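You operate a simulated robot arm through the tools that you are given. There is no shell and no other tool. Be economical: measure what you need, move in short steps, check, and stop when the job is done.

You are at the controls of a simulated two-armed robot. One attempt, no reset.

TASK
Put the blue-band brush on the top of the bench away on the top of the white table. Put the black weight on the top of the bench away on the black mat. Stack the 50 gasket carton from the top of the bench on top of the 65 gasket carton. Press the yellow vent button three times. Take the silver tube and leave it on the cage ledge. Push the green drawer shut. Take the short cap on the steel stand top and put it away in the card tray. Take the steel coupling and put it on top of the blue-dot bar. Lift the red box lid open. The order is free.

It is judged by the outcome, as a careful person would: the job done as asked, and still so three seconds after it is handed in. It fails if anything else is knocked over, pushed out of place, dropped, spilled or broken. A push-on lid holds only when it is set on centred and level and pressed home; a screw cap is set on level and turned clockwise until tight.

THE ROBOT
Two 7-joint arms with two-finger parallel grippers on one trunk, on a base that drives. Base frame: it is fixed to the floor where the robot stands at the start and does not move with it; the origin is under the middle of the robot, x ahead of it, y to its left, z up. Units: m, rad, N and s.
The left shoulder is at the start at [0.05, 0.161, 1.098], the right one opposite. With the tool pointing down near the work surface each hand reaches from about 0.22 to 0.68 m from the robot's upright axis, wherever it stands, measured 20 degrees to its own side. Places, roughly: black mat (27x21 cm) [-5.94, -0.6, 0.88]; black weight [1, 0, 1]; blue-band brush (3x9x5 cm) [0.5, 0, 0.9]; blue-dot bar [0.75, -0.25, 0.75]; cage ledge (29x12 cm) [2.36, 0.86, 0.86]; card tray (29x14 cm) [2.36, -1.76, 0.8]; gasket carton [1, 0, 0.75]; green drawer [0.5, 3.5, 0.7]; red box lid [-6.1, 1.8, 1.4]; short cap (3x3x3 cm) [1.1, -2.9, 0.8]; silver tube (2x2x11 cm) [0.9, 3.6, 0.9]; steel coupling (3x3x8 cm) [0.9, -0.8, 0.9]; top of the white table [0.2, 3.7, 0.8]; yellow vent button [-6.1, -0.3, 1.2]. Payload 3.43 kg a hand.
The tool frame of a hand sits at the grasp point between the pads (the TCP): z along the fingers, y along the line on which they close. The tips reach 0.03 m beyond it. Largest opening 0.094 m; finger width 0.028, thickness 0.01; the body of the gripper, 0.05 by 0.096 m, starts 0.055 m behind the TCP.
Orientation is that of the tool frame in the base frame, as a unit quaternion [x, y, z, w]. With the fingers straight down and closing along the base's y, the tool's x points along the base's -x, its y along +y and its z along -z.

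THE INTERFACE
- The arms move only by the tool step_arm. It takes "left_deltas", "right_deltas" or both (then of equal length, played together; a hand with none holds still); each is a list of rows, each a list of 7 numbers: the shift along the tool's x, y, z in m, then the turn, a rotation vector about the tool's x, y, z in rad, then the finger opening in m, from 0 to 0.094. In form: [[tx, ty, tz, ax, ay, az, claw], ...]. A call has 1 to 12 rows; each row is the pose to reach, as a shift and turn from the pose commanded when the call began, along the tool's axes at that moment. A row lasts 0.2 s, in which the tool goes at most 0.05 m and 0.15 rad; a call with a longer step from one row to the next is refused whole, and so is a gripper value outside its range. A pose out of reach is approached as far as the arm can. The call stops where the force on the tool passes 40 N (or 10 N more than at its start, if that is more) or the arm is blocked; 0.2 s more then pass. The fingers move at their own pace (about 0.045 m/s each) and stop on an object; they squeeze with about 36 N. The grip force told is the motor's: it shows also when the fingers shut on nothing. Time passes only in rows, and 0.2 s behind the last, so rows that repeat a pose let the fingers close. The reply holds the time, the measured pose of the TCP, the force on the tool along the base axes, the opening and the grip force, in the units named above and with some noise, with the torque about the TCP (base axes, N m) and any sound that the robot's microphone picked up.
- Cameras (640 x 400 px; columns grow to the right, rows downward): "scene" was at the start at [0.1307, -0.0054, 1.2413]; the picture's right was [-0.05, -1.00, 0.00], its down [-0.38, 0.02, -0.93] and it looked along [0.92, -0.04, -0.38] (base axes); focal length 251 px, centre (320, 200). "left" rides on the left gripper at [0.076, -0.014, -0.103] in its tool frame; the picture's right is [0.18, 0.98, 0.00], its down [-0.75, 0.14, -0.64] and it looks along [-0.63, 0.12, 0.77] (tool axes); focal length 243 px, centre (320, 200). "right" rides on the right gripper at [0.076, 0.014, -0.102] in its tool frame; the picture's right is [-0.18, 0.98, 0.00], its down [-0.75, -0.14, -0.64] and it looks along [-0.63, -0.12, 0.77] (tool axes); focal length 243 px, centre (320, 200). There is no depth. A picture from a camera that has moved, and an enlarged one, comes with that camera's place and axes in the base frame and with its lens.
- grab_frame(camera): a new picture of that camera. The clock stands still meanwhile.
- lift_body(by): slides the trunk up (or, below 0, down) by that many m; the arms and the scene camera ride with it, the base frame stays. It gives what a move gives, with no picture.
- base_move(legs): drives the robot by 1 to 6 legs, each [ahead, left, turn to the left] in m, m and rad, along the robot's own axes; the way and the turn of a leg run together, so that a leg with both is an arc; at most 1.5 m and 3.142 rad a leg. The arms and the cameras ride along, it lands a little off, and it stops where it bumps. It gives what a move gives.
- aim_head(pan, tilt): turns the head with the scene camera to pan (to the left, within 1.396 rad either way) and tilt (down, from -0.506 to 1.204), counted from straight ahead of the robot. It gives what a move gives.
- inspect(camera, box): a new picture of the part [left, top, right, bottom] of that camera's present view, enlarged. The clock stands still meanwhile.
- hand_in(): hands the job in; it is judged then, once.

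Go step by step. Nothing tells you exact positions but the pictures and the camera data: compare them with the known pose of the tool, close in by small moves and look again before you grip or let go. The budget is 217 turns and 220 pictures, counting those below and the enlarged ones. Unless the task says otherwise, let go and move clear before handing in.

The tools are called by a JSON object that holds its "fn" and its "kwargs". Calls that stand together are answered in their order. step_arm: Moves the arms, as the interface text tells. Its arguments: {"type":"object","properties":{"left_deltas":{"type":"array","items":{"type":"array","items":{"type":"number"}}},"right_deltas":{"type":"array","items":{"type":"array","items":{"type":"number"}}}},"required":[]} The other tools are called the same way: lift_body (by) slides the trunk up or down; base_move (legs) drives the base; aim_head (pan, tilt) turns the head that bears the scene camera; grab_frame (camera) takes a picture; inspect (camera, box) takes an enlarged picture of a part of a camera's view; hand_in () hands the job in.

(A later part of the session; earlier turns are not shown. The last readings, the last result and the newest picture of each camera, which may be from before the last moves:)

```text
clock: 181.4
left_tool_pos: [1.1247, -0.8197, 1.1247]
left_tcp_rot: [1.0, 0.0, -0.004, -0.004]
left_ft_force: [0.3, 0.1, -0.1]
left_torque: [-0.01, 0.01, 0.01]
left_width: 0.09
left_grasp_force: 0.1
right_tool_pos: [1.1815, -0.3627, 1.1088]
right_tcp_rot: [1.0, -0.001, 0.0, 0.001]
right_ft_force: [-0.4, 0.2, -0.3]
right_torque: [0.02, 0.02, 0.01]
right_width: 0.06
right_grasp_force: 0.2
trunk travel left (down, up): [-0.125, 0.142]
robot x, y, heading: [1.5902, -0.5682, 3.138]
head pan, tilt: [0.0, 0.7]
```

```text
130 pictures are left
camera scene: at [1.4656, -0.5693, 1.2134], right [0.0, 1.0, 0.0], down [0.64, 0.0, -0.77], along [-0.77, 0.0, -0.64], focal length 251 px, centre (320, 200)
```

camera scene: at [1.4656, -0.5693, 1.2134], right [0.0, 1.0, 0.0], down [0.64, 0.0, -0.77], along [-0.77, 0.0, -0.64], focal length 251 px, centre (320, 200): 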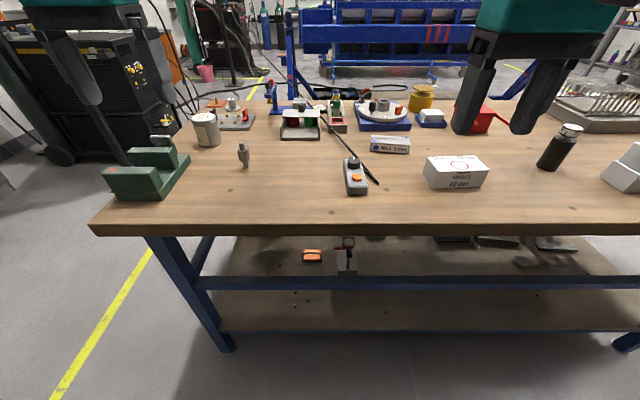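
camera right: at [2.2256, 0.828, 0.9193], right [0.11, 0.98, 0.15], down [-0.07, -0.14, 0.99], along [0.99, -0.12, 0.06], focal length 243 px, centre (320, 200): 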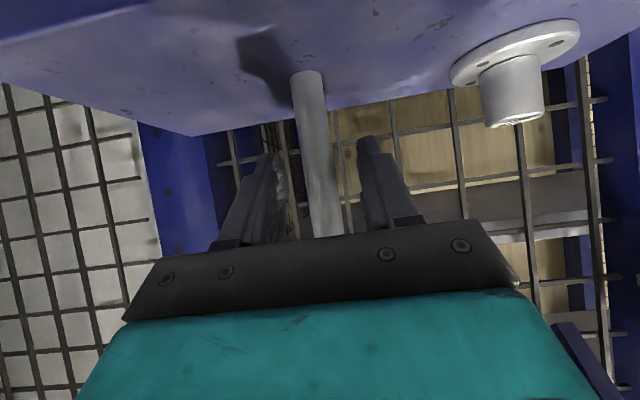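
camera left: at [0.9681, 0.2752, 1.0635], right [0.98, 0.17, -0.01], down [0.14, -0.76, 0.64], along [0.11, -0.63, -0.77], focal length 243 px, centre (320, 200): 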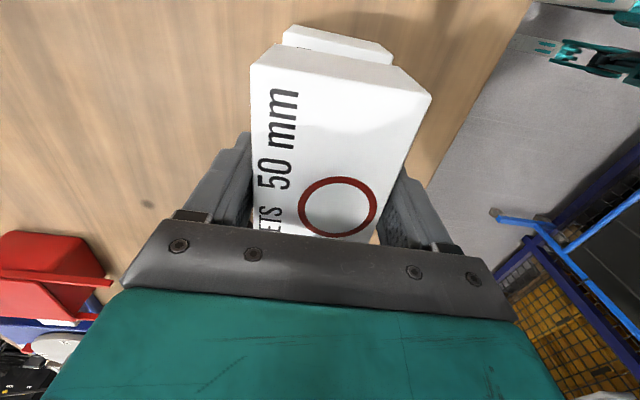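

The coupling stands at about (0.90,-0.77). I drive 0.14 m closer and zoom.

{"fn": "base_move", "kwargs": {"legs": [[0.14, 0, 0]]}}

{"fn": "inspect", "kwargs": {"camera": "scene", "box": [190, 120, 290, 200]}}

{"fn": "inspect", "kwargs": {"camera": "scene", "box": [340, 110, 460, 200]}}

{"fn": "grab_frame", "kwargs": {"camera": "left"}}

```text
clock: 182.7
left_tool_pos: [0.9866, -0.8194, 1.1253]
left_tcp_rot: [1.0, -0.001, -0.002, -0.004]
left_ft_force: [-0.4, 0.8, -0.2]
left_torque: [0.01, -0.01, -0.02]
left_width: 0.0901
left_grasp_force: 0.2
right_tool_pos: [1.0438, -0.3609, 1.1084]
right_tcp_rot: [1.0, -0.003, 0.001, 0.001]
right_ft_force: [0.2, 1.2, 0.1]
right_torque: [-0.04, 0.0, -0.01]
right_width: 0.0598
right_grasp_force: 0.1
trunk travel left (down, up): [-0.125, 0.142]
robot x, y, heading: [1.4568, -0.5686, 3.138]
head pan, tilt: [0.0, 0.7]
```

```text
5.00 times, centred on (240, 160) of scene
camera zoom: at [1.327, -0.5689, 1.2133], right [0.0, 1.0, 0.0], down [0.64, 0.0, -0.76], along [-0.76, 0.0, -0.64], focal length 1253 px, centre (720, 400)
```

zoom: 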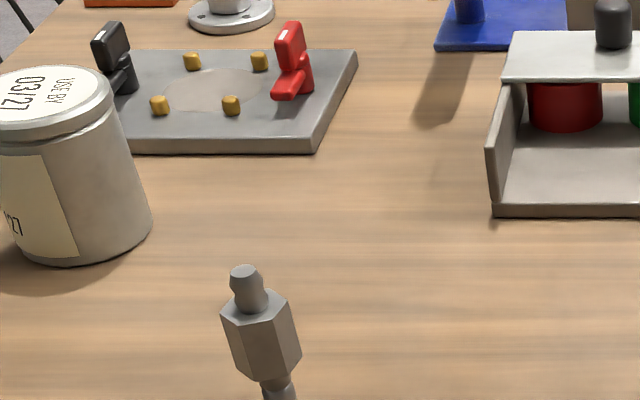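

```text
4.44 times, centred on (400, 155) of scene
camera zoom: at [1.327, -0.5689, 1.2133], right [0.0, 1.0, 0.0], down [0.64, 0.0, -0.76], along [-0.76, 0.0, -0.64], focal length 1114 px, centre (-36, 400)
```

zoom: 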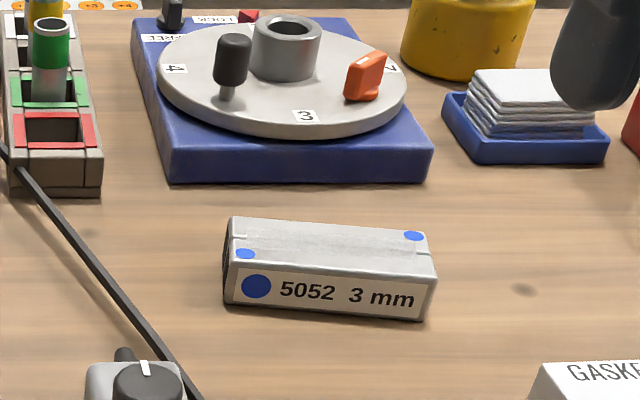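

```text
127 pictures are left
camera left: at [1.0644, -0.8043, 1.2262], right [0.18, -0.98, -0.01], down [-0.75, -0.14, 0.65], along [-0.64, -0.11, -0.76], focal length 243 px, centre (320, 200)
```

left: 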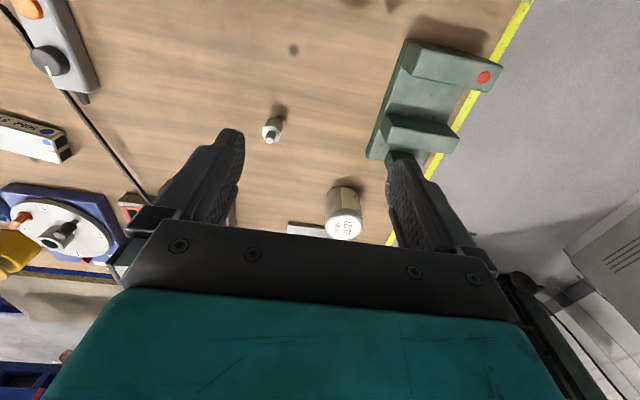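

Bar: centre (0.796,-0.361), top 0.876. I bring the left hand above the coupling.

{"fn": "step_arm", "kwargs": {"left_deltas": [[-0.03, -0.02, 0.03, 0, 0, 0, 0.08], [-0.06, -0.04, 0.06, 0, 0, 0, 0.08], [-0.082, -0.054, 0.09, 0, 0, 0, 0.08], [-0.082, -0.054, 0.125, 0, 0, 0, 0.08]]}}

{"fn": "grab_frame", "kwargs": {"camera": "left"}}

{"fn": "inspect", "kwargs": {"camera": "scene", "box": [140, 90, 300, 210]}}

```text
clock: 183.7
left_tool_pos: [0.9038, -0.764, 0.9997]
left_tcp_rot: [1.0, 0.0, -0.005, -0.004]
left_ft_force: [0.2, -0.6, 0.6]
left_torque: [-0.01, 0.0, -0.02]
left_width: 0.08
left_grasp_force: 0.1
right_tool_pos: [1.0429, -0.3619, 1.1097]
right_tcp_rot: [1.0, -0.002, -0.001, 0.0]
right_ft_force: [0.7, -0.2, 0.0]
right_torque: [0.0, -0.02, -0.01]
right_width: 0.0601
right_grasp_force: 0.1
trunk travel left (down, up): [-0.125, 0.142]
robot x, y, heading: [1.4559, -0.5681, 3.138]
head pan, tilt: [0.0, 0.7]
```

```text
126 pictures are left
camera left: at [0.9815, -0.7499, 1.1015], right [0.18, -0.98, -0.01], down [-0.75, -0.14, 0.65], along [-0.64, -0.11, -0.76], focal length 243 px, centre (320, 200)
```

left: 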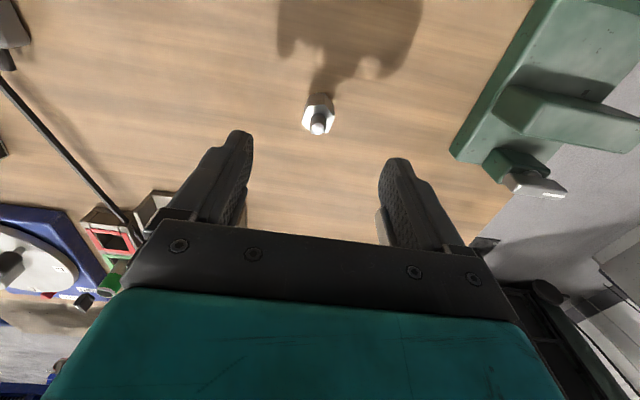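

```text
3.33 times, centred on (220, 150) of scene
camera zoom: at [1.3275, -0.5691, 1.2134], right [0.0, 1.0, 0.0], down [0.64, 0.0, -0.76], along [-0.76, 0.0, -0.64], focal length 835 px, centre (653, 367)
```

zoom: 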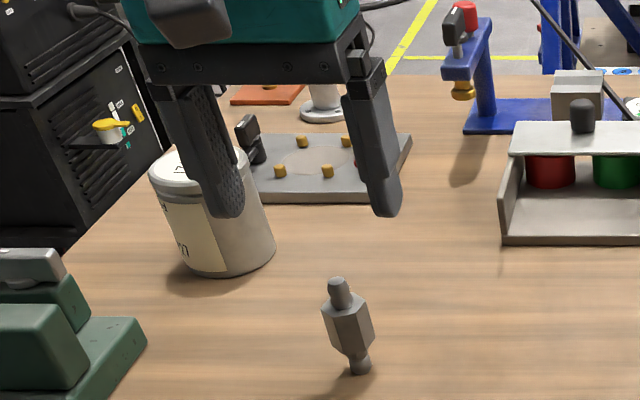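

Centred on the coupling. Down and grip its hex.

{"fn": "step_arm", "kwargs": {"left_deltas": [[0, -0.002, 0.04, 0, 0, 0, 0.07], [0, -0.003, 0.08, 0, 0, 0, 0.07], [0, -0.003, 0.109, 0, 0, 0, 0.07], [0, -0.003, 0.109, 0, 0, 0, 0.04], [0, -0.003, 0.109, 0, 0, 0, 0.015], [0, -0.003, 0.109, 0, 0, 0, 0.015], [0, -0.003, 0.109, 0, 0, 0, 0.015]]}}

{"fn": "inspect", "kwargs": {"camera": "scene", "box": [140, 90, 300, 210]}}

{"fn": "grab_frame", "kwargs": {"camera": "left"}}

```text
clock: 185.3
left_tool_pos: [0.9016, -0.7619, 0.8918]
left_tcp_rot: [1.0, -0.001, -0.004, -0.004]
left_ft_force: [0.4, 0.0, -0.2]
left_torque: [-0.02, 0.04, -0.02]
left_width: 0.0264
left_grasp_force: 35.9
right_tool_pos: [1.0437, -0.3625, 1.1077]
right_tcp_rot: [1.0, -0.002, 0.0, 0.001]
right_ft_force: [-0.3, 0.3, 0.0]
right_torque: [-0.01, -0.02, 0.01]
right_width: 0.0601
right_grasp_force: 0.1
trunk travel left (down, up): [-0.125, 0.142]
robot x, y, heading: [1.4533, -0.567, 3.138]
head pan, tilt: [0.0, 0.7]
```

```text
3.33 times, centred on (220, 150) of scene
camera zoom: at [1.3275, -0.5689, 1.2133], right [0.0, 1.0, 0.0], down [0.64, 0.0, -0.76], along [-0.76, 0.0, -0.64], focal length 835 px, centre (653, 367)
```

zoom: 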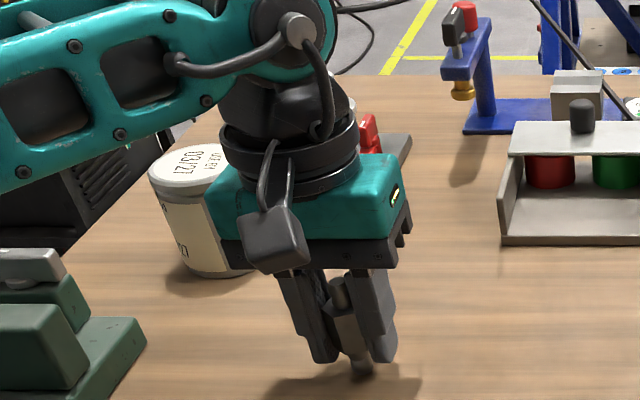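

```text
123 pictures are left
camera left: at [0.9803, -0.7471, 0.9933], right [0.18, -0.98, -0.01], down [-0.75, -0.14, 0.65], along [-0.64, -0.11, -0.76], focal length 243 px, centre (320, 200)
```

left: 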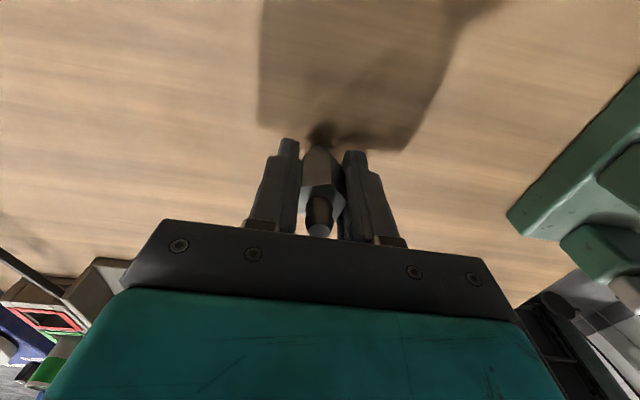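

Gripped (bottom is 4.2 cm below the TCP). I lift 0.12 and shift the base 0.3 m to the right.

{"fn": "step_arm", "kwargs": {"left_deltas": [[0, 0, -0.04, 0, 0, 0, 0.015], [0, 0, -0.08, 0, 0, 0, 0.015], [0, 0, -0.12, 0, 0, 0, 0.015]]}}

{"fn": "base_move", "kwargs": {"legs": [[0, -0.3, 0]]}}

{"fn": "step_arm", "kwargs": {"left_deltas": [[-0.035, -0.033, 0, 0, 0, 0, 0.015], [-0.07, -0.066, 0, 0, 0, 0, 0.015], [-0.1, -0.09, 0, 0, 0, 0, 0.015]]}}

{"fn": "grab_frame", "kwargs": {"camera": "scene"}}

{"fn": "grab_frame", "kwargs": {"camera": "left"}}

```text
clock: 186.1
left_tool_pos: [0.9043, -0.761, 1.0126]
left_tcp_rot: [1.0, -0.001, -0.004, -0.003]
left_ft_force: [0.3, 0.7, -0.7]
left_torque: [0.03, 0.02, -0.02]
left_width: 0.0261
left_grasp_force: 35.4
right_tool_pos: [1.0427, -0.3617, 1.1089]
right_tcp_rot: [1.0, -0.001, 0.0, 0.001]
right_ft_force: [0.2, 0.1, 0.7]
right_torque: [-0.02, -0.01, 0.0]
right_width: 0.0603
right_grasp_force: 0.1
trunk travel left (down, up): [-0.125, 0.142]
robot x, y, heading: [1.4521, -0.5671, 3.141]
head pan, tilt: [0.0, 0.7]
```

```text
clock: 189.3
left_tool_pos: [0.9044, -0.4625, 1.0115]
left_tcp_rot: [1.0, 0.001, -0.005, -0.003]
left_ft_force: [-0.1, -0.6, -1.3]
left_torque: [-0.02, -0.03, -0.01]
left_width: 0.0236
left_grasp_force: 35.9
right_tool_pos: [1.0429, -0.0633, 1.1087]
right_tcp_rot: [1.0, -0.001, 0.0, 0.0]
right_ft_force: [-0.4, 0.5, 0.7]
right_torque: [-0.02, 0.01, -0.02]
right_width: 0.0601
right_grasp_force: 0.1
trunk travel left (down, up): [-0.125, 0.142]
robot x, y, heading: [1.4564, -0.2655, 3.143]
head pan, tilt: [0.0, 0.7]
```

```text
clock: 190.1
left_tool_pos: [0.8238, -0.3805, 1.0111]
left_tcp_rot: [1.0, 0.0, -0.005, -0.002]
left_ft_force: [0.6, -1.0, -0.6]
left_torque: [0.01, 0.01, -0.03]
left_width: 0.0237
left_grasp_force: 36.6
left hand out of reach, approached as far as the arm can: row 3
right_tool_pos: [1.0429, -0.0649, 1.109]
right_tcp_rot: [1.0, 0.001, 0.0, 0.001]
right_ft_force: [0.0, 0.2, 0.6]
right_torque: [-0.04, 0.01, 0.0]
right_width: 0.06
right_grasp_force: 0.1
trunk travel left (down, up): [-0.125, 0.142]
robot x, y, heading: [1.4573, -0.2715, 3.14]
head pan, tilt: [0.0, 0.7]
```

```text
122 pictures are left
camera scene: at [1.328, -0.27, 1.2133], right [0.0, 1.0, 0.0], down [0.64, 0.0, -0.76], along [-0.76, 0.0, -0.64], focal length 251 px, centre (320, 200)
```

scene: 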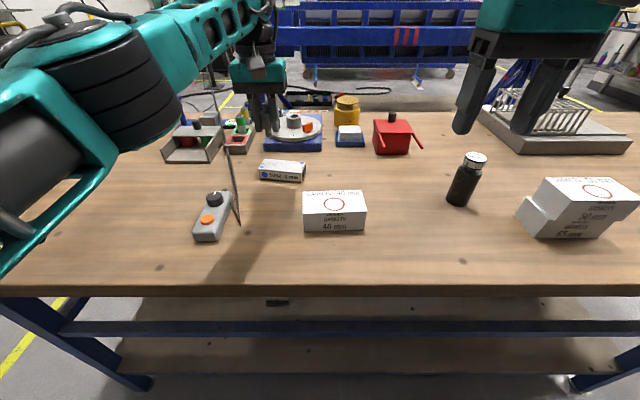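

```text
121 pictures are left
camera left: at [0.9025, -0.3657, 1.1109], right [0.18, -0.98, -0.01], down [-0.75, -0.14, 0.65], along [-0.64, -0.11, -0.76], focal length 243 px, centre (320, 200)
```

left: 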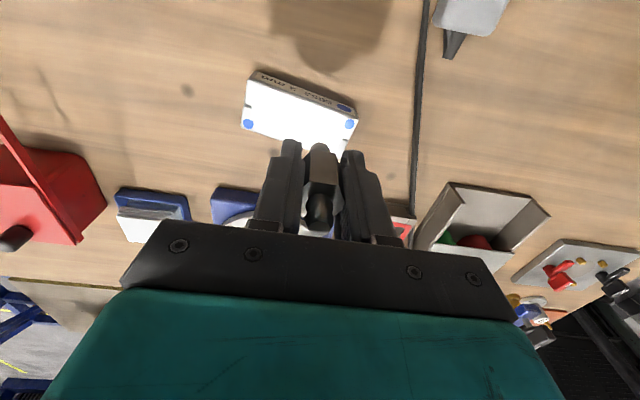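

Reach ended 3 cm short; also I check the stack and the coupling's tilt.

{"fn": "inspect", "kwargs": {"camera": "scene", "box": [440, 130, 640, 260]}}

{"fn": "inspect", "kwargs": {"camera": "scene", "box": [210, 80, 330, 200]}}

{"fn": "inspect", "kwargs": {"camera": "left", "box": [220, 60, 420, 240]}}

```text
3.08 times, centred on (540, 195) of scene
camera zoom: at [1.328, -0.27, 1.2133], right [0.0, 1.0, 0.0], down [0.64, 0.0, -0.76], along [-0.76, 0.0, -0.64], focal length 771 px, centre (-357, 215)
```

zoom: 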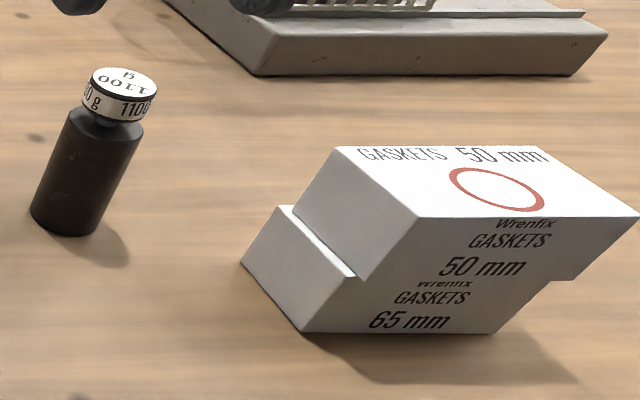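

```text
3.33 times, centred on (270, 140) of scene
camera zoom: at [1.328, -0.27, 1.2133], right [0.0, 1.0, 0.0], down [0.64, 0.0, -0.76], along [-0.76, 0.0, -0.64], focal length 835 px, centre (487, 400)
```

zoom: 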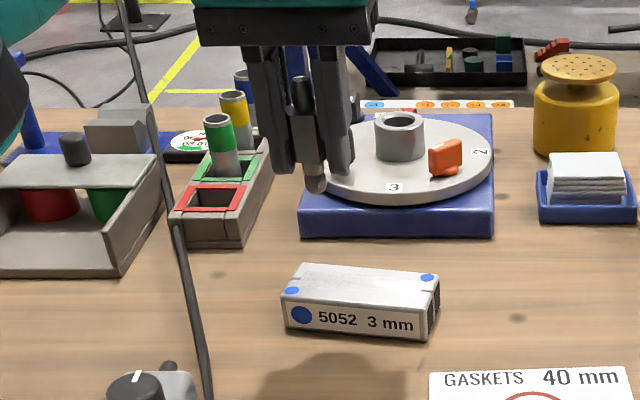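

```text
2.22 times, centred on (320, 150) of left
camera zoom: at [0.9025, -0.3657, 1.1109], right [0.18, -0.98, -0.01], down [-0.75, -0.14, 0.65], along [-0.64, -0.11, -0.76], focal length 539 px, centre (320, 311)
```

zoom: 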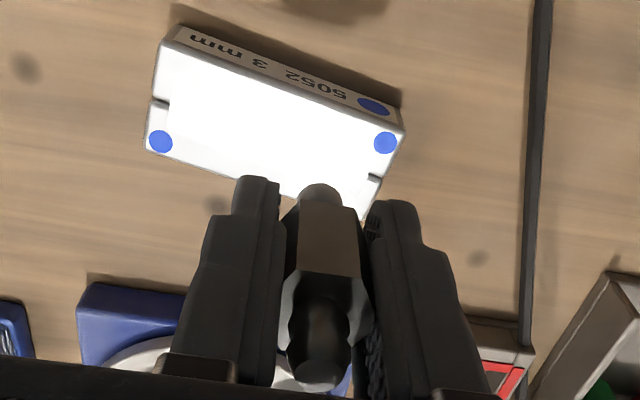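

The stack is sound; the coupling hangs vertical. I drive 3.5 cm closer.

{"fn": "base_move", "kwargs": {"legs": [[0.035, 0, 0]]}}

{"fn": "step_arm", "kwargs": {"left_deltas": [[0.003, -0.01, 0.02, 0, 0, 0, 0.015], [0.003, -0.0195, 0.05, 0, 0, 0, 0.015], [0.003, -0.0195, 0.075, 0, 0, 0, 0.015]]}}

{"fn": "inspect", "kwargs": {"camera": "scene", "box": [210, 100, 350, 210]}}

{"fn": "inspect", "kwargs": {"camera": "left", "box": [220, 60, 420, 240]}}

```text
clock: 191.0
left_tool_pos: [0.7881, -0.3805, 1.0089]
left_tcp_rot: [1.0, 0.001, -0.003, -0.003]
left_ft_force: [-0.6, -0.4, -0.7]
left_torque: [-0.01, 0.01, 0.0]
left_width: 0.0235
left_grasp_force: 35.6
right_tool_pos: [1.008, -0.0638, 1.1078]
right_tcp_rot: [1.0, 0.0, 0.001, 0.001]
right_ft_force: [0.0, -0.3, 0.4]
right_torque: [0.0, -0.04, 0.03]
right_width: 0.0598
right_grasp_force: 0.0
trunk travel left (down, up): [-0.125, 0.142]
robot x, y, heading: [1.4194, -0.2735, 3.141]
head pan, tilt: [0.0, 0.7]
```

```text
clock: 191.8
left_tool_pos: [0.7933, -0.3612, 0.9328]
left_tcp_rot: [1.0, 0.0, -0.004, -0.003]
left_ft_force: [-0.6, 0.0, -0.4]
left_torque: [-0.02, -0.02, 0.0]
left_width: 0.0239
left_grasp_force: 35.9
right_tool_pos: [1.0088, -0.0641, 1.109]
right_tcp_rot: [1.0, -0.001, 0.0, 0.001]
right_ft_force: [0.5, 1.0, -1.0]
right_torque: [-0.02, 0.0, 0.01]
right_width: 0.0601
right_grasp_force: 0.0
trunk travel left (down, up): [-0.125, 0.142]
robot x, y, heading: [1.4163, -0.2705, 3.137]
head pan, tilt: [0.0, 0.7]
```

```text
3.64 times, centred on (280, 155) of scene
camera zoom: at [1.2931, -0.2704, 1.2134], right [0.0, 1.0, 0.0], down [0.64, 0.0, -0.76], along [-0.76, 0.0, -0.64], focal length 911 px, centre (466, 364)
```

zoom: 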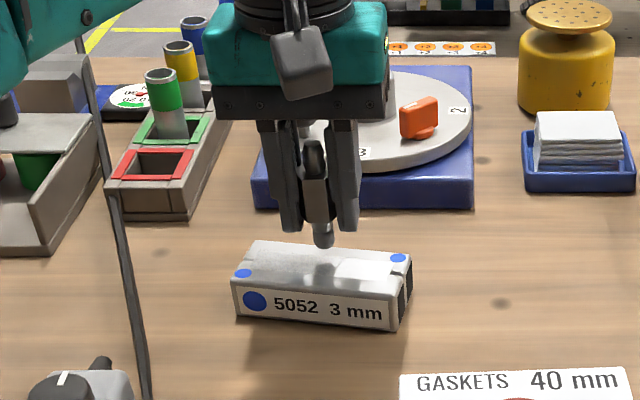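

```text
2.22 times, centred on (320, 150) of left
camera zoom: at [0.8704, -0.3463, 1.0348], right [0.19, -0.98, -0.01], down [-0.75, -0.15, 0.65], along [-0.64, -0.11, -0.76], focal length 539 px, centre (320, 311)
```

zoom: 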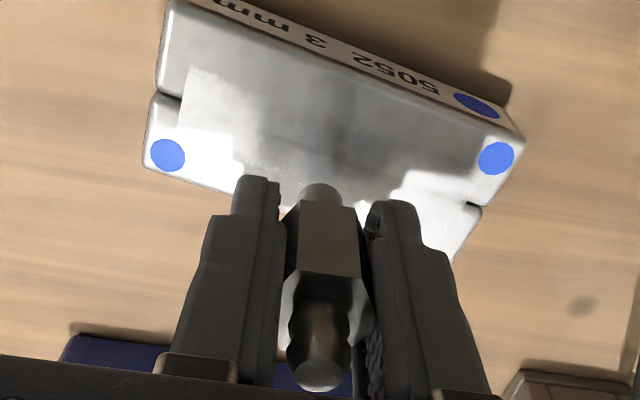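

Over the bar's centre. Lower to contact.

{"fn": "step_arm", "kwargs": {"left_deltas": [[-0.001, 0, 0.008, 0, 0, 0, 0.015], [-0.001, 0, 0.012, 0, 0, 0, 0.015], [-0.001, 0, 0.014, 0, 0, 0, 0.015]]}}

```text
clock: 192.6
left_tool_pos: [0.7908, -0.3612, 0.9243]
left_tcp_rot: [1.0, 0.001, -0.008, -0.004]
left_ft_force: [-1.0, -1.6, 12.7]
left_torque: [-0.07, 0.02, 0.0]
left_width: 0.0237
left_grasp_force: 36.3
right_tool_pos: [1.0097, -0.0637, 1.1095]
right_tcp_rot: [1.0, 0.0, 0.0, 0.001]
right_ft_force: [0.5, -0.4, -0.3]
right_torque: [-0.02, -0.01, 0.02]
right_width: 0.0597
right_grasp_force: 0.0
trunk travel left (down, up): [-0.125, 0.142]
robot x, y, heading: [1.4196, -0.267, 3.139]
head pan, tilt: [0.0, 0.7]
```

Contact. Ease, open a little and check.

{"fn": "step_arm", "kwargs": {"left_deltas": [[0, 0, -0.004, 0, 0, 0, 0.015], [0, 0, -0.004, 0, 0, 0, 0.028], [0, 0, -0.004, 0, 0, 0, 0.04], [0, 0, -0.004, 0, 0, 0, 0.045], [0, 0, -0.004, 0, 0, 0, 0.045]]}}

{"fn": "inspect", "kwargs": {"camera": "scene", "box": [210, 100, 350, 210]}}

{"fn": "inspect", "kwargs": {"camera": "left", "box": [220, 60, 420, 240]}}

```text
clock: 193.8
left_tool_pos: [0.7906, -0.3601, 0.9251]
left_tcp_rot: [1.0, 0.001, -0.005, -0.002]
left_ft_force: [1.0, -0.7, -1.0]
left_torque: [0.0, 0.01, -0.02]
left_width: 0.0452
left_grasp_force: 0.1
right_tool_pos: [1.0084, -0.0648, 1.1077]
right_tcp_rot: [1.0, -0.001, 0.0, 0.0]
right_ft_force: [0.2, -0.1, 0.0]
right_torque: [-0.05, 0.0, -0.03]
right_width: 0.0596
right_grasp_force: 0.1
trunk travel left (down, up): [-0.125, 0.142]
robot x, y, heading: [1.4184, -0.2673, 3.145]
head pan, tilt: [0.0, 0.7]
```

```text
3.64 times, centred on (280, 155) of scene
camera zoom: at [1.2933, -0.2703, 1.2134], right [0.0, 1.0, 0.0], down [0.64, 0.0, -0.76], along [-0.76, 0.0, -0.64], focal length 911 px, centre (466, 364)
```

zoom: 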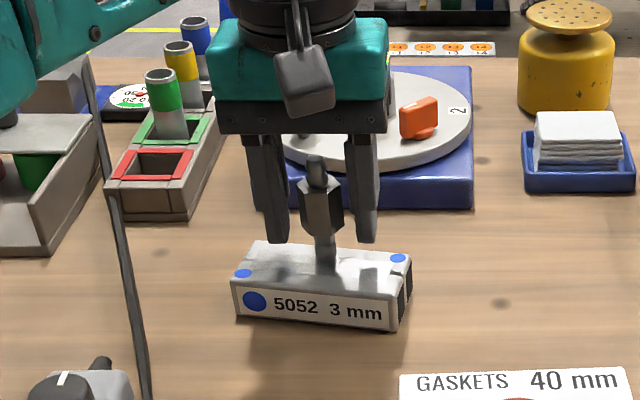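

```text
2.22 times, centred on (320, 150) of left
camera zoom: at [0.8695, -0.346, 1.0257], right [0.19, -0.98, -0.01], down [-0.75, -0.15, 0.65], along [-0.64, -0.11, -0.76], focal length 539 px, centre (320, 311)
```

zoom: 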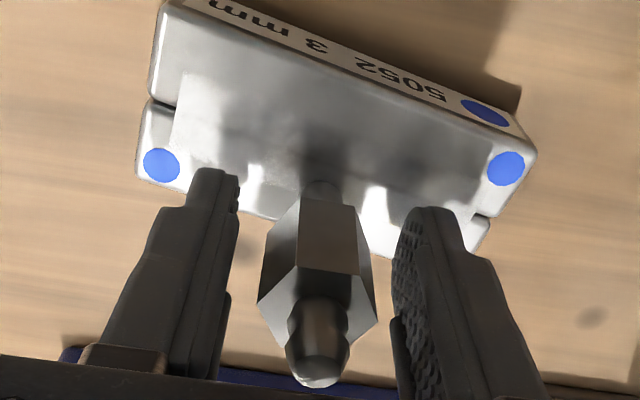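

It stands on the bar. I raise the left hand straight up and draw it back.

{"fn": "step_arm", "kwargs": {"left_deltas": [[0, 0, -0.03, 0, 0, 0, 0.05], [0, 0, -0.07, 0, 0, 0, 0.05], [0, 0, -0.11, 0, 0, 0, 0.05], [0, 0, -0.15, 0, 0, 0, 0.05], [0.04, 0, -0.18, 0, 0, 0, 0.05], [0.08, 0.03, -0.19, 0, 0, 0, 0.05], [0.12, 0.06, -0.19, 0, 0, 0, 0.05], [0.16, 0.09, -0.19, 0, 0, 0, 0.05]]}}

{"fn": "grab_frame", "kwargs": {"camera": "scene"}}

{"fn": "grab_frame", "kwargs": {"camera": "right"}}

```text
refused: row 6 steps farther than a row can; nothing moved
```

```text
113 pictures are left
camera scene: at [1.2933, -0.2703, 1.2134], right [0.0, 1.0, 0.0], down [0.64, 0.0, -0.76], along [-0.76, 0.0, -0.64], focal length 251 px, centre (320, 200)
```

scene: 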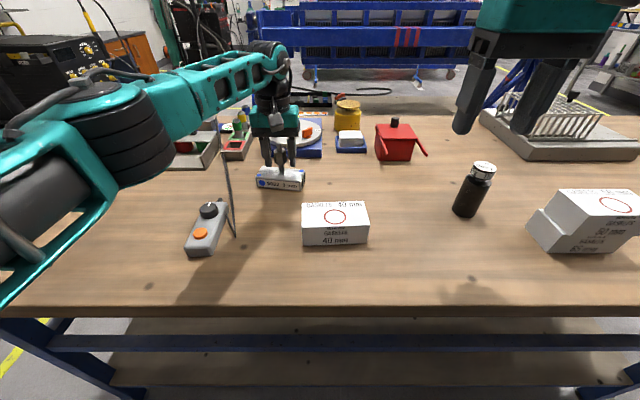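

```text
112 pictures are left
camera right: at [1.0843, -0.0792, 1.2104], right [-0.19, -0.98, 0.0], down [-0.75, 0.14, 0.64], along [-0.63, 0.12, -0.77], focal length 243 px, centre (320, 200)
```

right: 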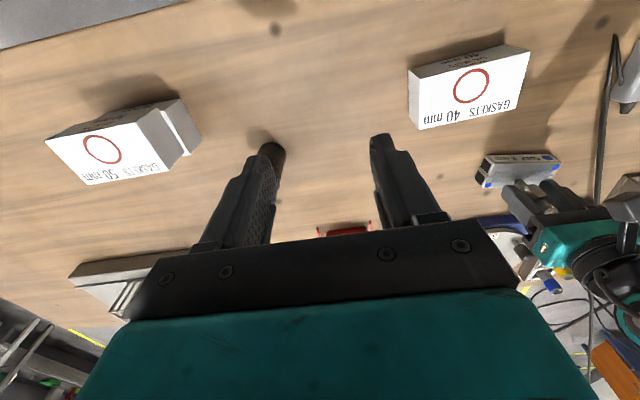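

{"fn": "step_arm", "kwargs": {"left_deltas": [[0, 0, -0.03, 0, 0, 0, 0.05], [0, 0, -0.07, 0, 0, 0, 0.05], [0, 0, -0.11, 0, 0, 0, 0.05], [0, 0, -0.15, 0, 0, 0, 0.05], [0.03, 0, -0.18, 0, 0, 0, 0.05], [0.06, 0.02, -0.19, 0, 0, 0, 0.05], [0.1, 0.04, -0.19, 0, 0, 0, 0.05], [0.14, 0.06, -0.19, 0, 0, 0, 0.05]]}}

{"fn": "inspect", "kwargs": {"camera": "scene", "box": [220, 120, 380, 220]}}

{"fn": "inspect", "kwargs": {"camera": "scene", "box": [430, 140, 550, 240]}}

```text
clock: 195.6
left_tool_pos: [0.9335, -0.4217, 1.1142]
left_tcp_rot: [1.0, 0.002, -0.004, -0.003]
left_ft_force: [0.4, -0.6, 0.2]
left_torque: [0.0, 0.01, -0.01]
left_width: 0.0499
left_grasp_force: 0.0
left hand out of reach, approached as far as the arm can: row 3, 4
right_tool_pos: [1.0089, -0.0635, 1.109]
right_tcp_rot: [1.0, 0.001, 0.0, 0.001]
right_ft_force: [-0.4, -0.4, 0.4]
right_torque: [-0.02, -0.03, -0.04]
right_width: 0.0601
right_grasp_force: 0.0
trunk travel left (down, up): [-0.125, 0.142]
robot x, y, heading: [1.4191, -0.2689, 3.143]
head pan, tilt: [0.0, 0.7]
```

```text
4.00 times, centred on (300, 170) of scene
camera zoom: at [1.2937, -0.2707, 1.2135], right [0.0, 1.0, 0.0], down [0.64, 0.0, -0.77], along [-0.77, 0.0, -0.64], focal length 1002 px, centre (400, 320)
```

zoom: 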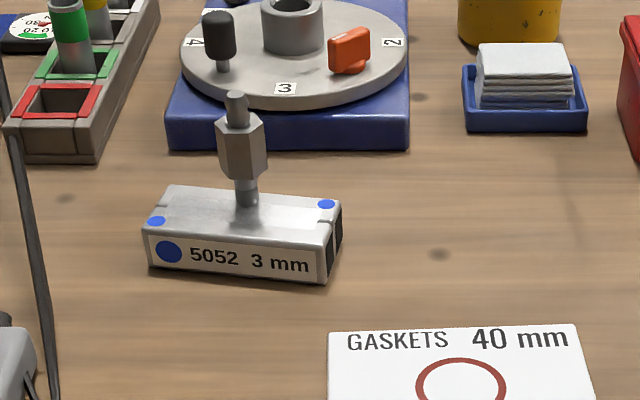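

```text
4.00 times, centred on (490, 190) of scene
camera zoom: at [1.2937, -0.2707, 1.2135], right [0.0, 1.0, 0.0], down [0.64, 0.0, -0.77], along [-0.77, 0.0, -0.64], focal length 1002 px, centre (-360, 240)
```

zoom: 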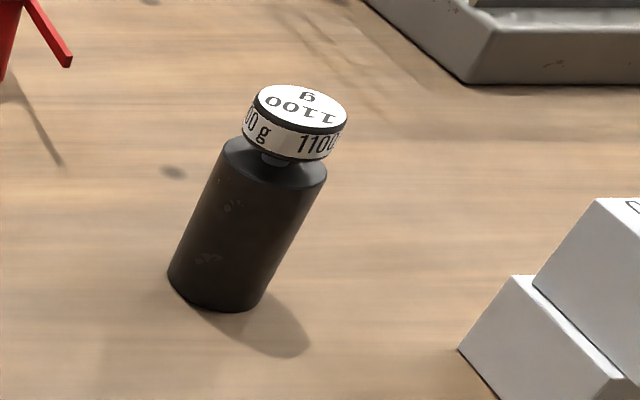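

The coupling stands on the bar. Now the weight at about (0.903, 0.036): right hand above it.

{"fn": "step_arm", "kwargs": {"right_deltas": [[-0.03, -0.028, 0.0, 0, 0, 0, 0.08], [-0.06, -0.056, 0.01, 0, 0, 0, 0.08], [-0.09, -0.084, 0.03, 0, 0, 0, 0.08], [-0.106, -0.0995, 0.06, 0, 0, 0, 0.08], [-0.106, -0.0995, 0.09, 0, 0, 0, 0.08]]}}

{"fn": "grab_frame", "kwargs": {"camera": "right"}}

{"fn": "inspect", "kwargs": {"camera": "scene", "box": [410, 100, 570, 240]}}

```text
clock: 196.8
left_tool_pos: [0.9323, -0.4211, 1.1125]
left_tcp_rot: [1.0, 0.001, -0.004, -0.002]
left_ft_force: [0.2, 0.4, 0.1]
left_torque: [0.02, -0.01, -0.01]
left_width: 0.0502
left_grasp_force: 0.1
right_tool_pos: [0.9025, 0.0369, 1.0193]
right_tcp_rot: [1.0, 0.0, 0.0, 0.001]
right_ft_force: [0.8, 0.4, -0.3]
right_torque: [0.0, -0.04, 0.0]
right_width: 0.0802
right_grasp_force: 0.1
trunk travel left (down, up): [-0.125, 0.142]
robot x, y, heading: [1.4209, -0.2661, 3.146]
head pan, tilt: [0.0, 0.7]
```

```text
109 pictures are left
camera right: at [0.9787, 0.0209, 1.1202], right [-0.18, -0.98, 0.0], down [-0.75, 0.14, 0.64], along [-0.63, 0.12, -0.77], focal length 243 px, centre (320, 200)
```

right: 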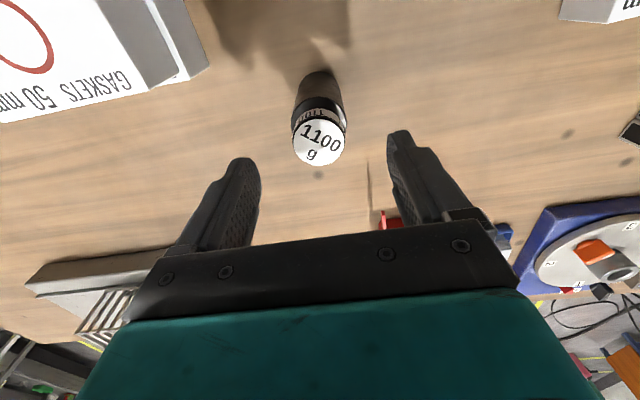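

```text
2.86 times, centred on (490, 170) of scene
camera zoom: at [1.2932, -0.2702, 1.2134], right [0.0, 1.0, 0.0], down [0.64, 0.0, -0.76], along [-0.76, 0.0, -0.64], focal length 716 px, centre (-166, 286)
```

zoom: 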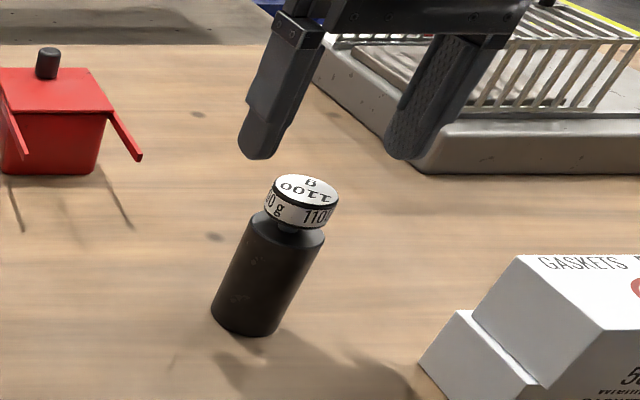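

Centred. Down to z≈0.919 and grip.

{"fn": "step_arm", "kwargs": {"right_deltas": [[-0.002, 0, 0.04, 0, 0, 0, 0.08], [-0.002, 0, 0.08, 0, 0, 0, 0.08], [-0.002, 0, 0.1, 0, 0, 0, 0.08], [-0.002, 0, 0.1, 0, 0, 0, 0.05], [-0.002, 0, 0.1, 0, 0, 0, 0.03], [-0.002, 0, 0.1, 0, 0, 0, 0.03], [-0.002, 0, 0.1, 0, 0, 0, 0.03]]}}

{"fn": "grab_frame", "kwargs": {"camera": "right"}}

```text
clock: 198.4
left_tool_pos: [0.933, -0.4206, 1.1125]
left_tcp_rot: [1.0, 0.001, -0.005, -0.003]
left_ft_force: [-0.3, 0.3, 0.5]
left_torque: [0.0, -0.01, 0.03]
left_width: 0.05
left_grasp_force: 0.1
right_tool_pos: [0.9003, 0.0347, 0.9181]
right_tcp_rot: [1.0, -0.001, 0.0, 0.001]
right_ft_force: [0.7, 5.1, 0.5]
right_torque: [0.59, 0.11, -0.06]
right_width: 0.0459
right_grasp_force: 35.7
trunk travel left (down, up): [-0.125, 0.142]
robot x, y, heading: [1.4216, -0.2697, 3.144]
head pan, tilt: [0.0, 0.7]
```

```text
107 pictures are left
camera right: at [0.9768, 0.0205, 1.0198], right [-0.19, -0.98, 0.0], down [-0.75, 0.14, 0.64], along [-0.63, 0.12, -0.77], focal length 243 px, centre (320, 200)
```

right: 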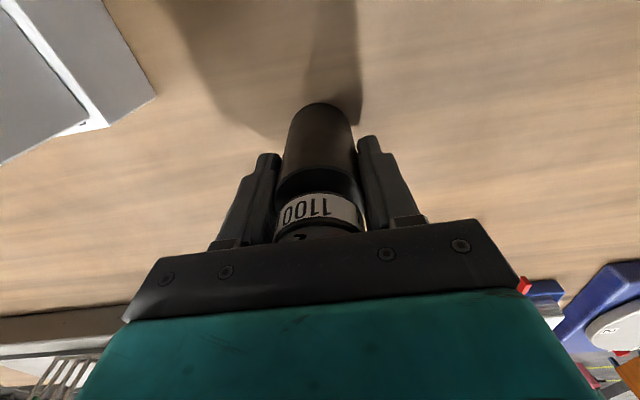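

Gripped (bottom is 6.8 cm below the TCP). I lift, draw back and look toward the stand and card tray.

{"fn": "step_arm", "kwargs": {"right_deltas": [[0, 0, -0.04, 0, 0, 0, 0.03], [0, 0, -0.08, 0, 0, 0, 0.03], [0, 0, -0.12, 0, 0, 0, 0.03], [0, 0, -0.16, 0, 0, 0, 0.03], [0.04, 0.0, -0.18, 0, 0, 0, 0.03], [0.08, 0.02, -0.19, 0, 0, 0, 0.03], [0.12, 0.04, -0.19, 0, 0, 0, 0.03]]}}

{"fn": "base_move", "kwargs": {"legs": [[-0.2, 0, 0]]}}

{"fn": "aim_head", "kwargs": {"pan": 1.39, "tilt": 0.3}}

{"fn": "grab_frame", "kwargs": {"camera": "scene"}}

```text
clock: 200.0
left_tool_pos: [0.9333, -0.4221, 1.1137]
left_tcp_rot: [1.0, 0.001, -0.004, -0.003]
left_ft_force: [0.3, -0.1, -0.3]
left_torque: [-0.03, 0.01, -0.04]
left_width: 0.0501
left_grasp_force: 0.1
right_tool_pos: [1.021, -0.0038, 1.1083]
right_tcp_rot: [1.0, -0.001, 0.001, 0.002]
right_ft_force: [-0.5, 0.5, -10.7]
right_torque: [0.0, -0.03, -0.01]
right_width: 0.046
right_grasp_force: 36.0
trunk travel left (down, up): [-0.125, 0.142]
robot x, y, heading: [1.4226, -0.2708, 3.143]
head pan, tilt: [0.0, 0.7]
```

```text
clock: 201.6
left_tool_pos: [1.1303, -0.4221, 1.1138]
left_tcp_rot: [1.0, 0.0, -0.003, -0.002]
left_ft_force: [-0.3, -0.7, 0.6]
left_torque: [0.03, 0.03, 0.01]
left_width: 0.0501
left_grasp_force: 0.1
right_tool_pos: [1.2179, -0.0048, 1.1087]
right_tcp_rot: [1.0, 0.0, 0.001, 0.001]
right_ft_force: [-0.6, 0.6, -10.4]
right_torque: [0.05, 0.03, -0.01]
right_width: 0.0457
right_grasp_force: 36.0
trunk travel left (down, up): [-0.125, 0.142]
robot x, y, heading: [1.6176, -0.2714, -3.143]
head pan, tilt: [0.0, 0.7]
```

```text
clock: 203.1
left_tool_pos: [1.13, -0.4221, 1.1132]
left_tcp_rot: [1.0, 0.001, -0.004, -0.002]
left_ft_force: [0.1, -1.1, -0.3]
left_torque: [0.0, 0.0, -0.04]
left_width: 0.0499
left_grasp_force: 0.1
right_tool_pos: [1.2167, -0.0045, 1.1083]
right_tcp_rot: [1.0, 0.001, 0.001, 0.001]
right_ft_force: [0.7, 1.1, -10.7]
right_torque: [-0.01, 0.0, -0.02]
right_width: 0.0458
right_grasp_force: 36.3
trunk travel left (down, up): [-0.125, 0.142]
robot x, y, heading: [1.6194, -0.2715, -3.141]
head pan, tilt: [1.389, 0.3]
```

```text
106 pictures are left
camera scene: at [1.5588, -0.3618, 1.2495], right [-0.98, 0.18, 0.0], down [0.05, 0.29, -0.96], along [-0.17, -0.94, -0.3], focal length 251 px, centre (320, 200)
```

scene: 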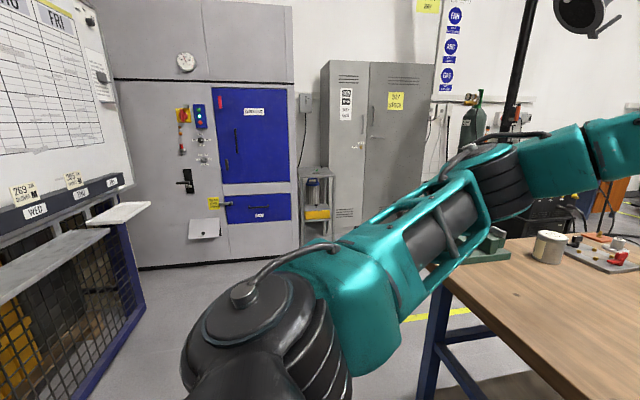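

The steel stand (with a blue/yellow thing) is near (1.1,-2.9), and the card tray at (2.36,-1.76). I turn to face -y and drive toward the stand.

{"fn": "base_move", "kwargs": {"legs": [[0, 0, 1.57], [1.4, 0, 0]]}}

{"fn": "aim_head", "kwargs": {"pan": -0.1, "tilt": 0.4}}

{"fn": "grab_frame", "kwargs": {"camera": "scene"}}

```text
clock: 213.8
left_tool_pos: [1.7825, -2.1477, 1.1128]
left_tcp_rot: [0.704, 0.711, -0.004, 0.001]
left_ft_force: [-0.2, -0.9, 0.7]
left_torque: [-0.02, -0.01, -0.03]
left_width: 0.0502
left_grasp_force: 0.1
right_tool_pos: [1.3638, -2.0644, 1.1072]
right_tcp_rot: [0.704, 0.711, 0.001, -0.001]
right_ft_force: [0.3, 0.6, -10.3]
right_torque: [-0.01, -0.01, -0.02]
right_width: 0.0461
right_grasp_force: 36.7
trunk travel left (down, up): [-0.125, 0.142]
robot x, y, heading: [1.6234, -1.6597, -1.566]
head pan, tilt: [1.389, 0.3]
```

```text
clock: 215.4
left_tool_pos: [1.783, -2.147, 1.1135]
left_tcp_rot: [0.703, 0.711, -0.005, 0.001]
left_ft_force: [1.4, -0.6, 0.9]
left_torque: [0.03, -0.02, -0.01]
left_width: 0.0503
left_grasp_force: 0.0
right_tool_pos: [1.3654, -2.0635, 1.1074]
right_tcp_rot: [0.704, 0.71, 0.001, 0.0]
right_ft_force: [0.3, 0.2, -11.8]
right_torque: [0.02, 0.01, -0.02]
right_width: 0.0458
right_grasp_force: 35.9
trunk travel left (down, up): [-0.125, 0.142]
robot x, y, heading: [1.627, -1.6594, -1.559]
head pan, tilt: [-0.099, 0.4]
```

```text
105 pictures are left
camera scene: at [1.6163, -1.7946, 1.2401], right [-1.0, 0.09, 0.0], down [0.04, 0.39, -0.92], along [-0.08, -0.92, -0.39], focal length 251 px, centre (320, 200)
```

scene: 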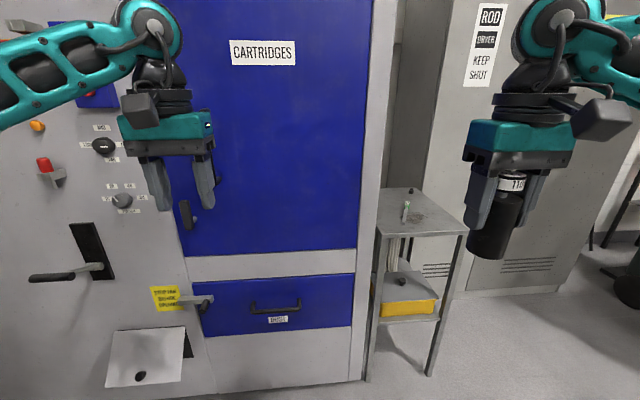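

The stand is in view; I zoom in on its top.

{"fn": "inspect", "kwargs": {"camera": "scene", "box": [360, 170, 480, 330]}}

{"fn": "inspect", "kwargs": {"camera": "scene", "box": [375, 180, 455, 240]}}

```text
2.50 times, centred on (420, 250) of scene
camera zoom: at [1.6163, -1.7946, 1.2401], right [-1.0, 0.09, 0.0], down [0.04, 0.39, -0.92], along [-0.08, -0.92, -0.39], focal length 627 px, centre (70, 75)
```

zoom: 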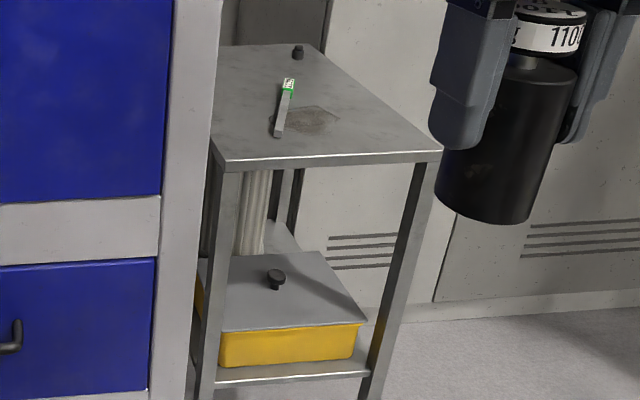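

```text
6.67 times, centred on (415, 210) of scene
camera zoom: at [1.6163, -1.7946, 1.2401], right [-1.0, 0.09, 0.0], down [0.04, 0.39, -0.92], along [-0.08, -0.92, -0.39], focal length 1671 px, centre (-313, 133)
```

zoom: 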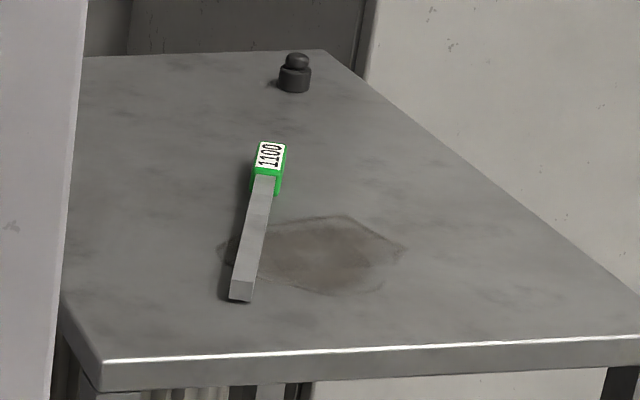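

The short cap is the little black one at the back of the stand, near (1.08,-2.87). I strafe right and approach the stand's front.

{"fn": "base_move", "kwargs": {"legs": [[0, -0.69, -0.012], [0.4, 0, 0]]}}

{"fn": "aim_head", "kwargs": {"pan": 0.15, "tilt": 0.6}}

{"fn": "grab_frame", "kwargs": {"camera": "scene"}}

```text
clock: 223.9
left_tool_pos: [1.1008, -2.5505, 1.1126]
left_tcp_rot: [0.707, 0.708, -0.005, 0.001]
left_ft_force: [0.7, -0.9, 0.6]
left_torque: [0.07, -0.01, 0.0]
left_width: 0.0499
left_grasp_force: 0.0
right_tool_pos: [0.6819, -2.4623, 1.1078]
right_tcp_rot: [0.706, 0.708, 0.001, 0.001]
right_ft_force: [0.9, -0.3, -11.2]
right_torque: [0.0, 0.02, 0.0]
right_width: 0.0458
right_grasp_force: 36.3
trunk travel left (down, up): [-0.125, 0.142]
robot x, y, heading: [0.9467, -2.063, -1.57]
head pan, tilt: [-0.099, 0.4]
```

```text
clock: 224.7
left_tool_pos: [1.0994, -2.5501, 1.1131]
left_tcp_rot: [0.707, 0.707, -0.004, 0.001]
left_ft_force: [1.0, -0.5, 0.4]
left_torque: [0.0, 0.0, -0.01]
left_width: 0.0502
left_grasp_force: 0.0
right_tool_pos: [0.6823, -2.463, 1.1078]
right_tcp_rot: [0.707, 0.707, 0.002, 0.0]
right_ft_force: [0.2, -0.2, -10.1]
right_torque: [-0.01, -0.02, 0.0]
right_width: 0.0458
right_grasp_force: 35.5
trunk travel left (down, up): [-0.125, 0.142]
robot x, y, heading: [0.9477, -2.0595, -1.572]
head pan, tilt: [0.15, 0.6]
```

```text
102 pictures are left
camera scene: at [0.9594, -2.1909, 1.2219], right [-0.99, -0.15, 0.0], down [-0.08, 0.56, -0.82], along [0.12, -0.82, -0.57], focal length 251 px, centre (320, 200)
```

scene: 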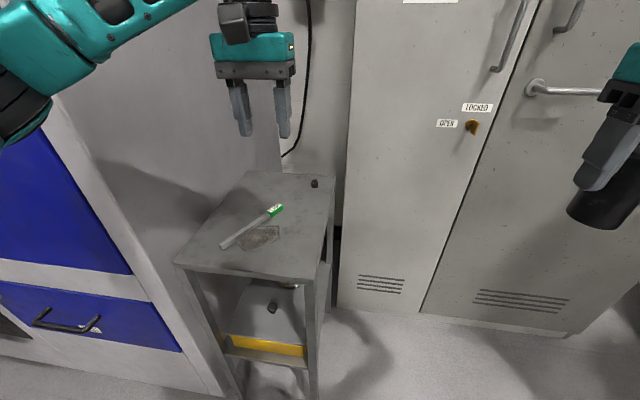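

Stand top z≈0.796, cap at (1.079,-2.879). I drive 0.12 m closer and bring the left hand over the cap, pitched forward 0.6 rad for reach.

{"fn": "base_move", "kwargs": {"legs": [[0.12, 0, 0]]}}

{"fn": "step_arm", "kwargs": {"left_deltas": [[-0.027, -0.003, 0.029, 0, -0.086, 0, 0.06], [-0.055, -0.006, 0.057, 0, -0.172, 0, 0.06], [-0.083, -0.009, 0.086, 0, -0.258, 0, 0.06], [-0.11, -0.012, 0.114, 0, -0.344, 0, 0.06], [-0.138, -0.015, 0.143, 0, -0.43, 0, 0.06], [-0.165, -0.018, 0.171, 0, -0.516, 0, 0.06], [-0.193, -0.021, 0.19, 0, -0.6, 0, 0.06]]}}

{"fn": "grab_frame", "kwargs": {"camera": "left"}}

{"fn": "grab_frame", "kwargs": {"camera": "scene"}}

```text
clock: 225.9
left_tool_pos: [1.1006, -2.6712, 1.1136]
left_tcp_rot: [0.707, 0.708, -0.005, 0.001]
left_ft_force: [0.1, 1.3, 0.2]
left_torque: [0.02, 0.0, 0.01]
left_width: 0.05
left_grasp_force: 0.1
right_tool_pos: [0.6842, -2.5839, 1.1081]
right_tcp_rot: [0.707, 0.707, 0.002, 0.0]
right_ft_force: [0.7, 0.0, -10.8]
right_torque: [0.02, 0.01, 0.01]
right_width: 0.0457
right_grasp_force: 35.9
trunk travel left (down, up): [-0.125, 0.142]
robot x, y, heading: [0.9484, -2.184, -1.571]
head pan, tilt: [0.15, 0.6]
```

```text
clock: 227.5
left_tool_pos: [1.0786, -2.8645, 0.9252]
left_tcp_rot: [0.673, 0.676, -0.214, 0.21]
left_ft_force: [-0.7, 0.1, 0.5]
left_torque: [0.02, 0.0, -0.01]
left_width: 0.0598
left_grasp_force: 0.1
right_tool_pos: [0.6851, -2.585, 1.1074]
right_tcp_rot: [0.708, 0.707, 0.002, -0.001]
right_ft_force: [0.3, -0.1, -11.1]
right_torque: [0.0, 0.01, -0.02]
right_width: 0.0458
right_grasp_force: 36.3
trunk travel left (down, up): [-0.125, 0.142]
robot x, y, heading: [0.9477, -2.1822, -1.57]
head pan, tilt: [0.15, 0.6]
```

```text
101 pictures are left
camera left: at [1.0659, -2.7429, 0.9645], right [0.98, 0.15, -0.11], down [0.15, -0.25, 0.96], along [0.12, -0.96, -0.27], focal length 243 px, centre (320, 200)
```

left: 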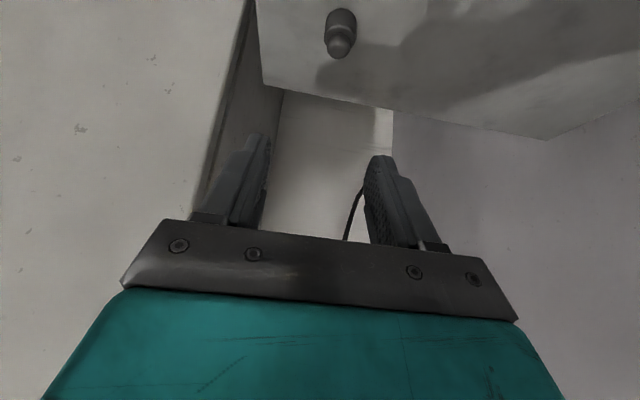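

```text
100 pictures are left
camera scene: at [0.9595, -2.3121, 1.2219], right [-0.99, -0.15, 0.0], down [-0.08, 0.56, -0.82], along [0.12, -0.82, -0.57], focal length 251 px, centre (320, 200)
```

scene: 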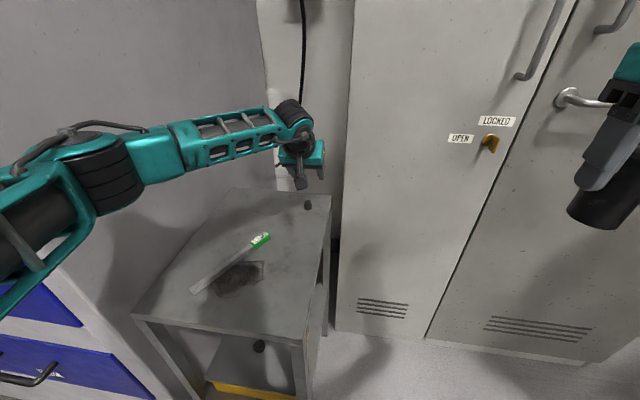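

The cap is at about (1.081,-2.876). I descend so the tips straddle it.

{"fn": "step_arm", "kwargs": {"left_deltas": [[0.02, 0.002, 0.026, 0, 0, 0, 0.06], [0.037, 0.002, 0.049, 0, 0, 0, 0.06], [0.049, 0.002, 0.064, 0, 0, 0, 0.06]]}}

{"fn": "grab_frame", "kwargs": {"camera": "left"}}

{"fn": "inspect", "kwargs": {"camera": "scene", "box": [230, 130, 390, 250]}}

```text
clock: 228.3
left_tool_pos: [1.0805, -2.862, 0.843]
left_tcp_rot: [0.674, 0.676, -0.212, 0.21]
left_ft_force: [1.4, 0.5, -0.3]
left_torque: [-0.01, -0.02, 0.02]
left_width: 0.0599
left_grasp_force: 0.1
right_tool_pos: [0.6836, -2.5845, 1.1088]
right_tcp_rot: [0.708, 0.707, 0.001, 0.001]
right_ft_force: [-0.1, -0.1, -10.6]
right_torque: [0.03, 0.02, 0.03]
right_width: 0.0458
right_grasp_force: 36.1
trunk travel left (down, up): [-0.125, 0.142]
robot x, y, heading: [0.9501, -2.1838, -1.575]
head pan, tilt: [0.15, 0.6]
```

```text
99 pictures are left
camera left: at [1.0682, -2.7396, 0.8834], right [0.98, 0.15, -0.11], down [0.15, -0.25, 0.96], along [0.12, -0.96, -0.27], focal length 243 px, centre (320, 200)
```

left: 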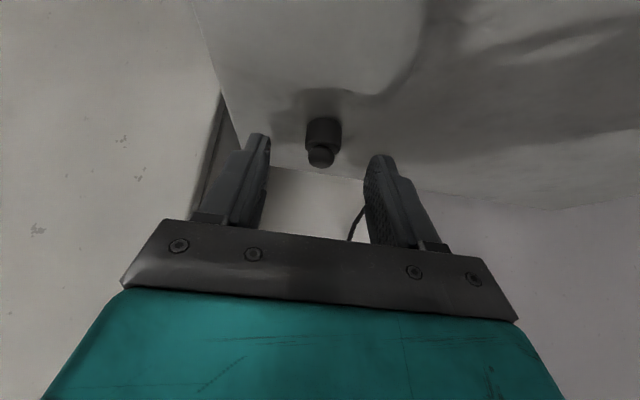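

```text
3.33 times, centred on (310, 190) of scene
camera zoom: at [0.9596, -2.3119, 1.2219], right [-0.99, -0.15, 0.0], down [-0.08, 0.56, -0.82], along [0.12, -0.82, -0.57], focal length 835 px, centre (353, 233)
```

zoom: 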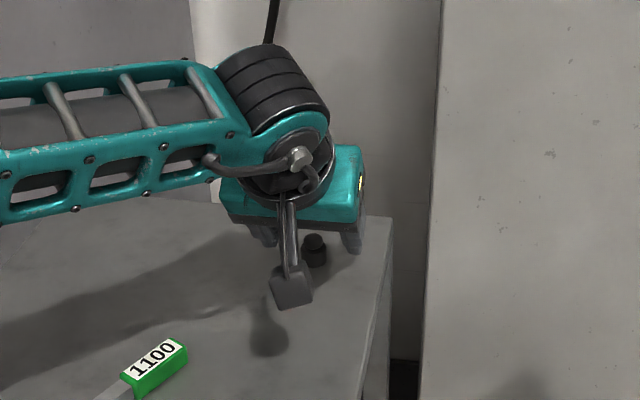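

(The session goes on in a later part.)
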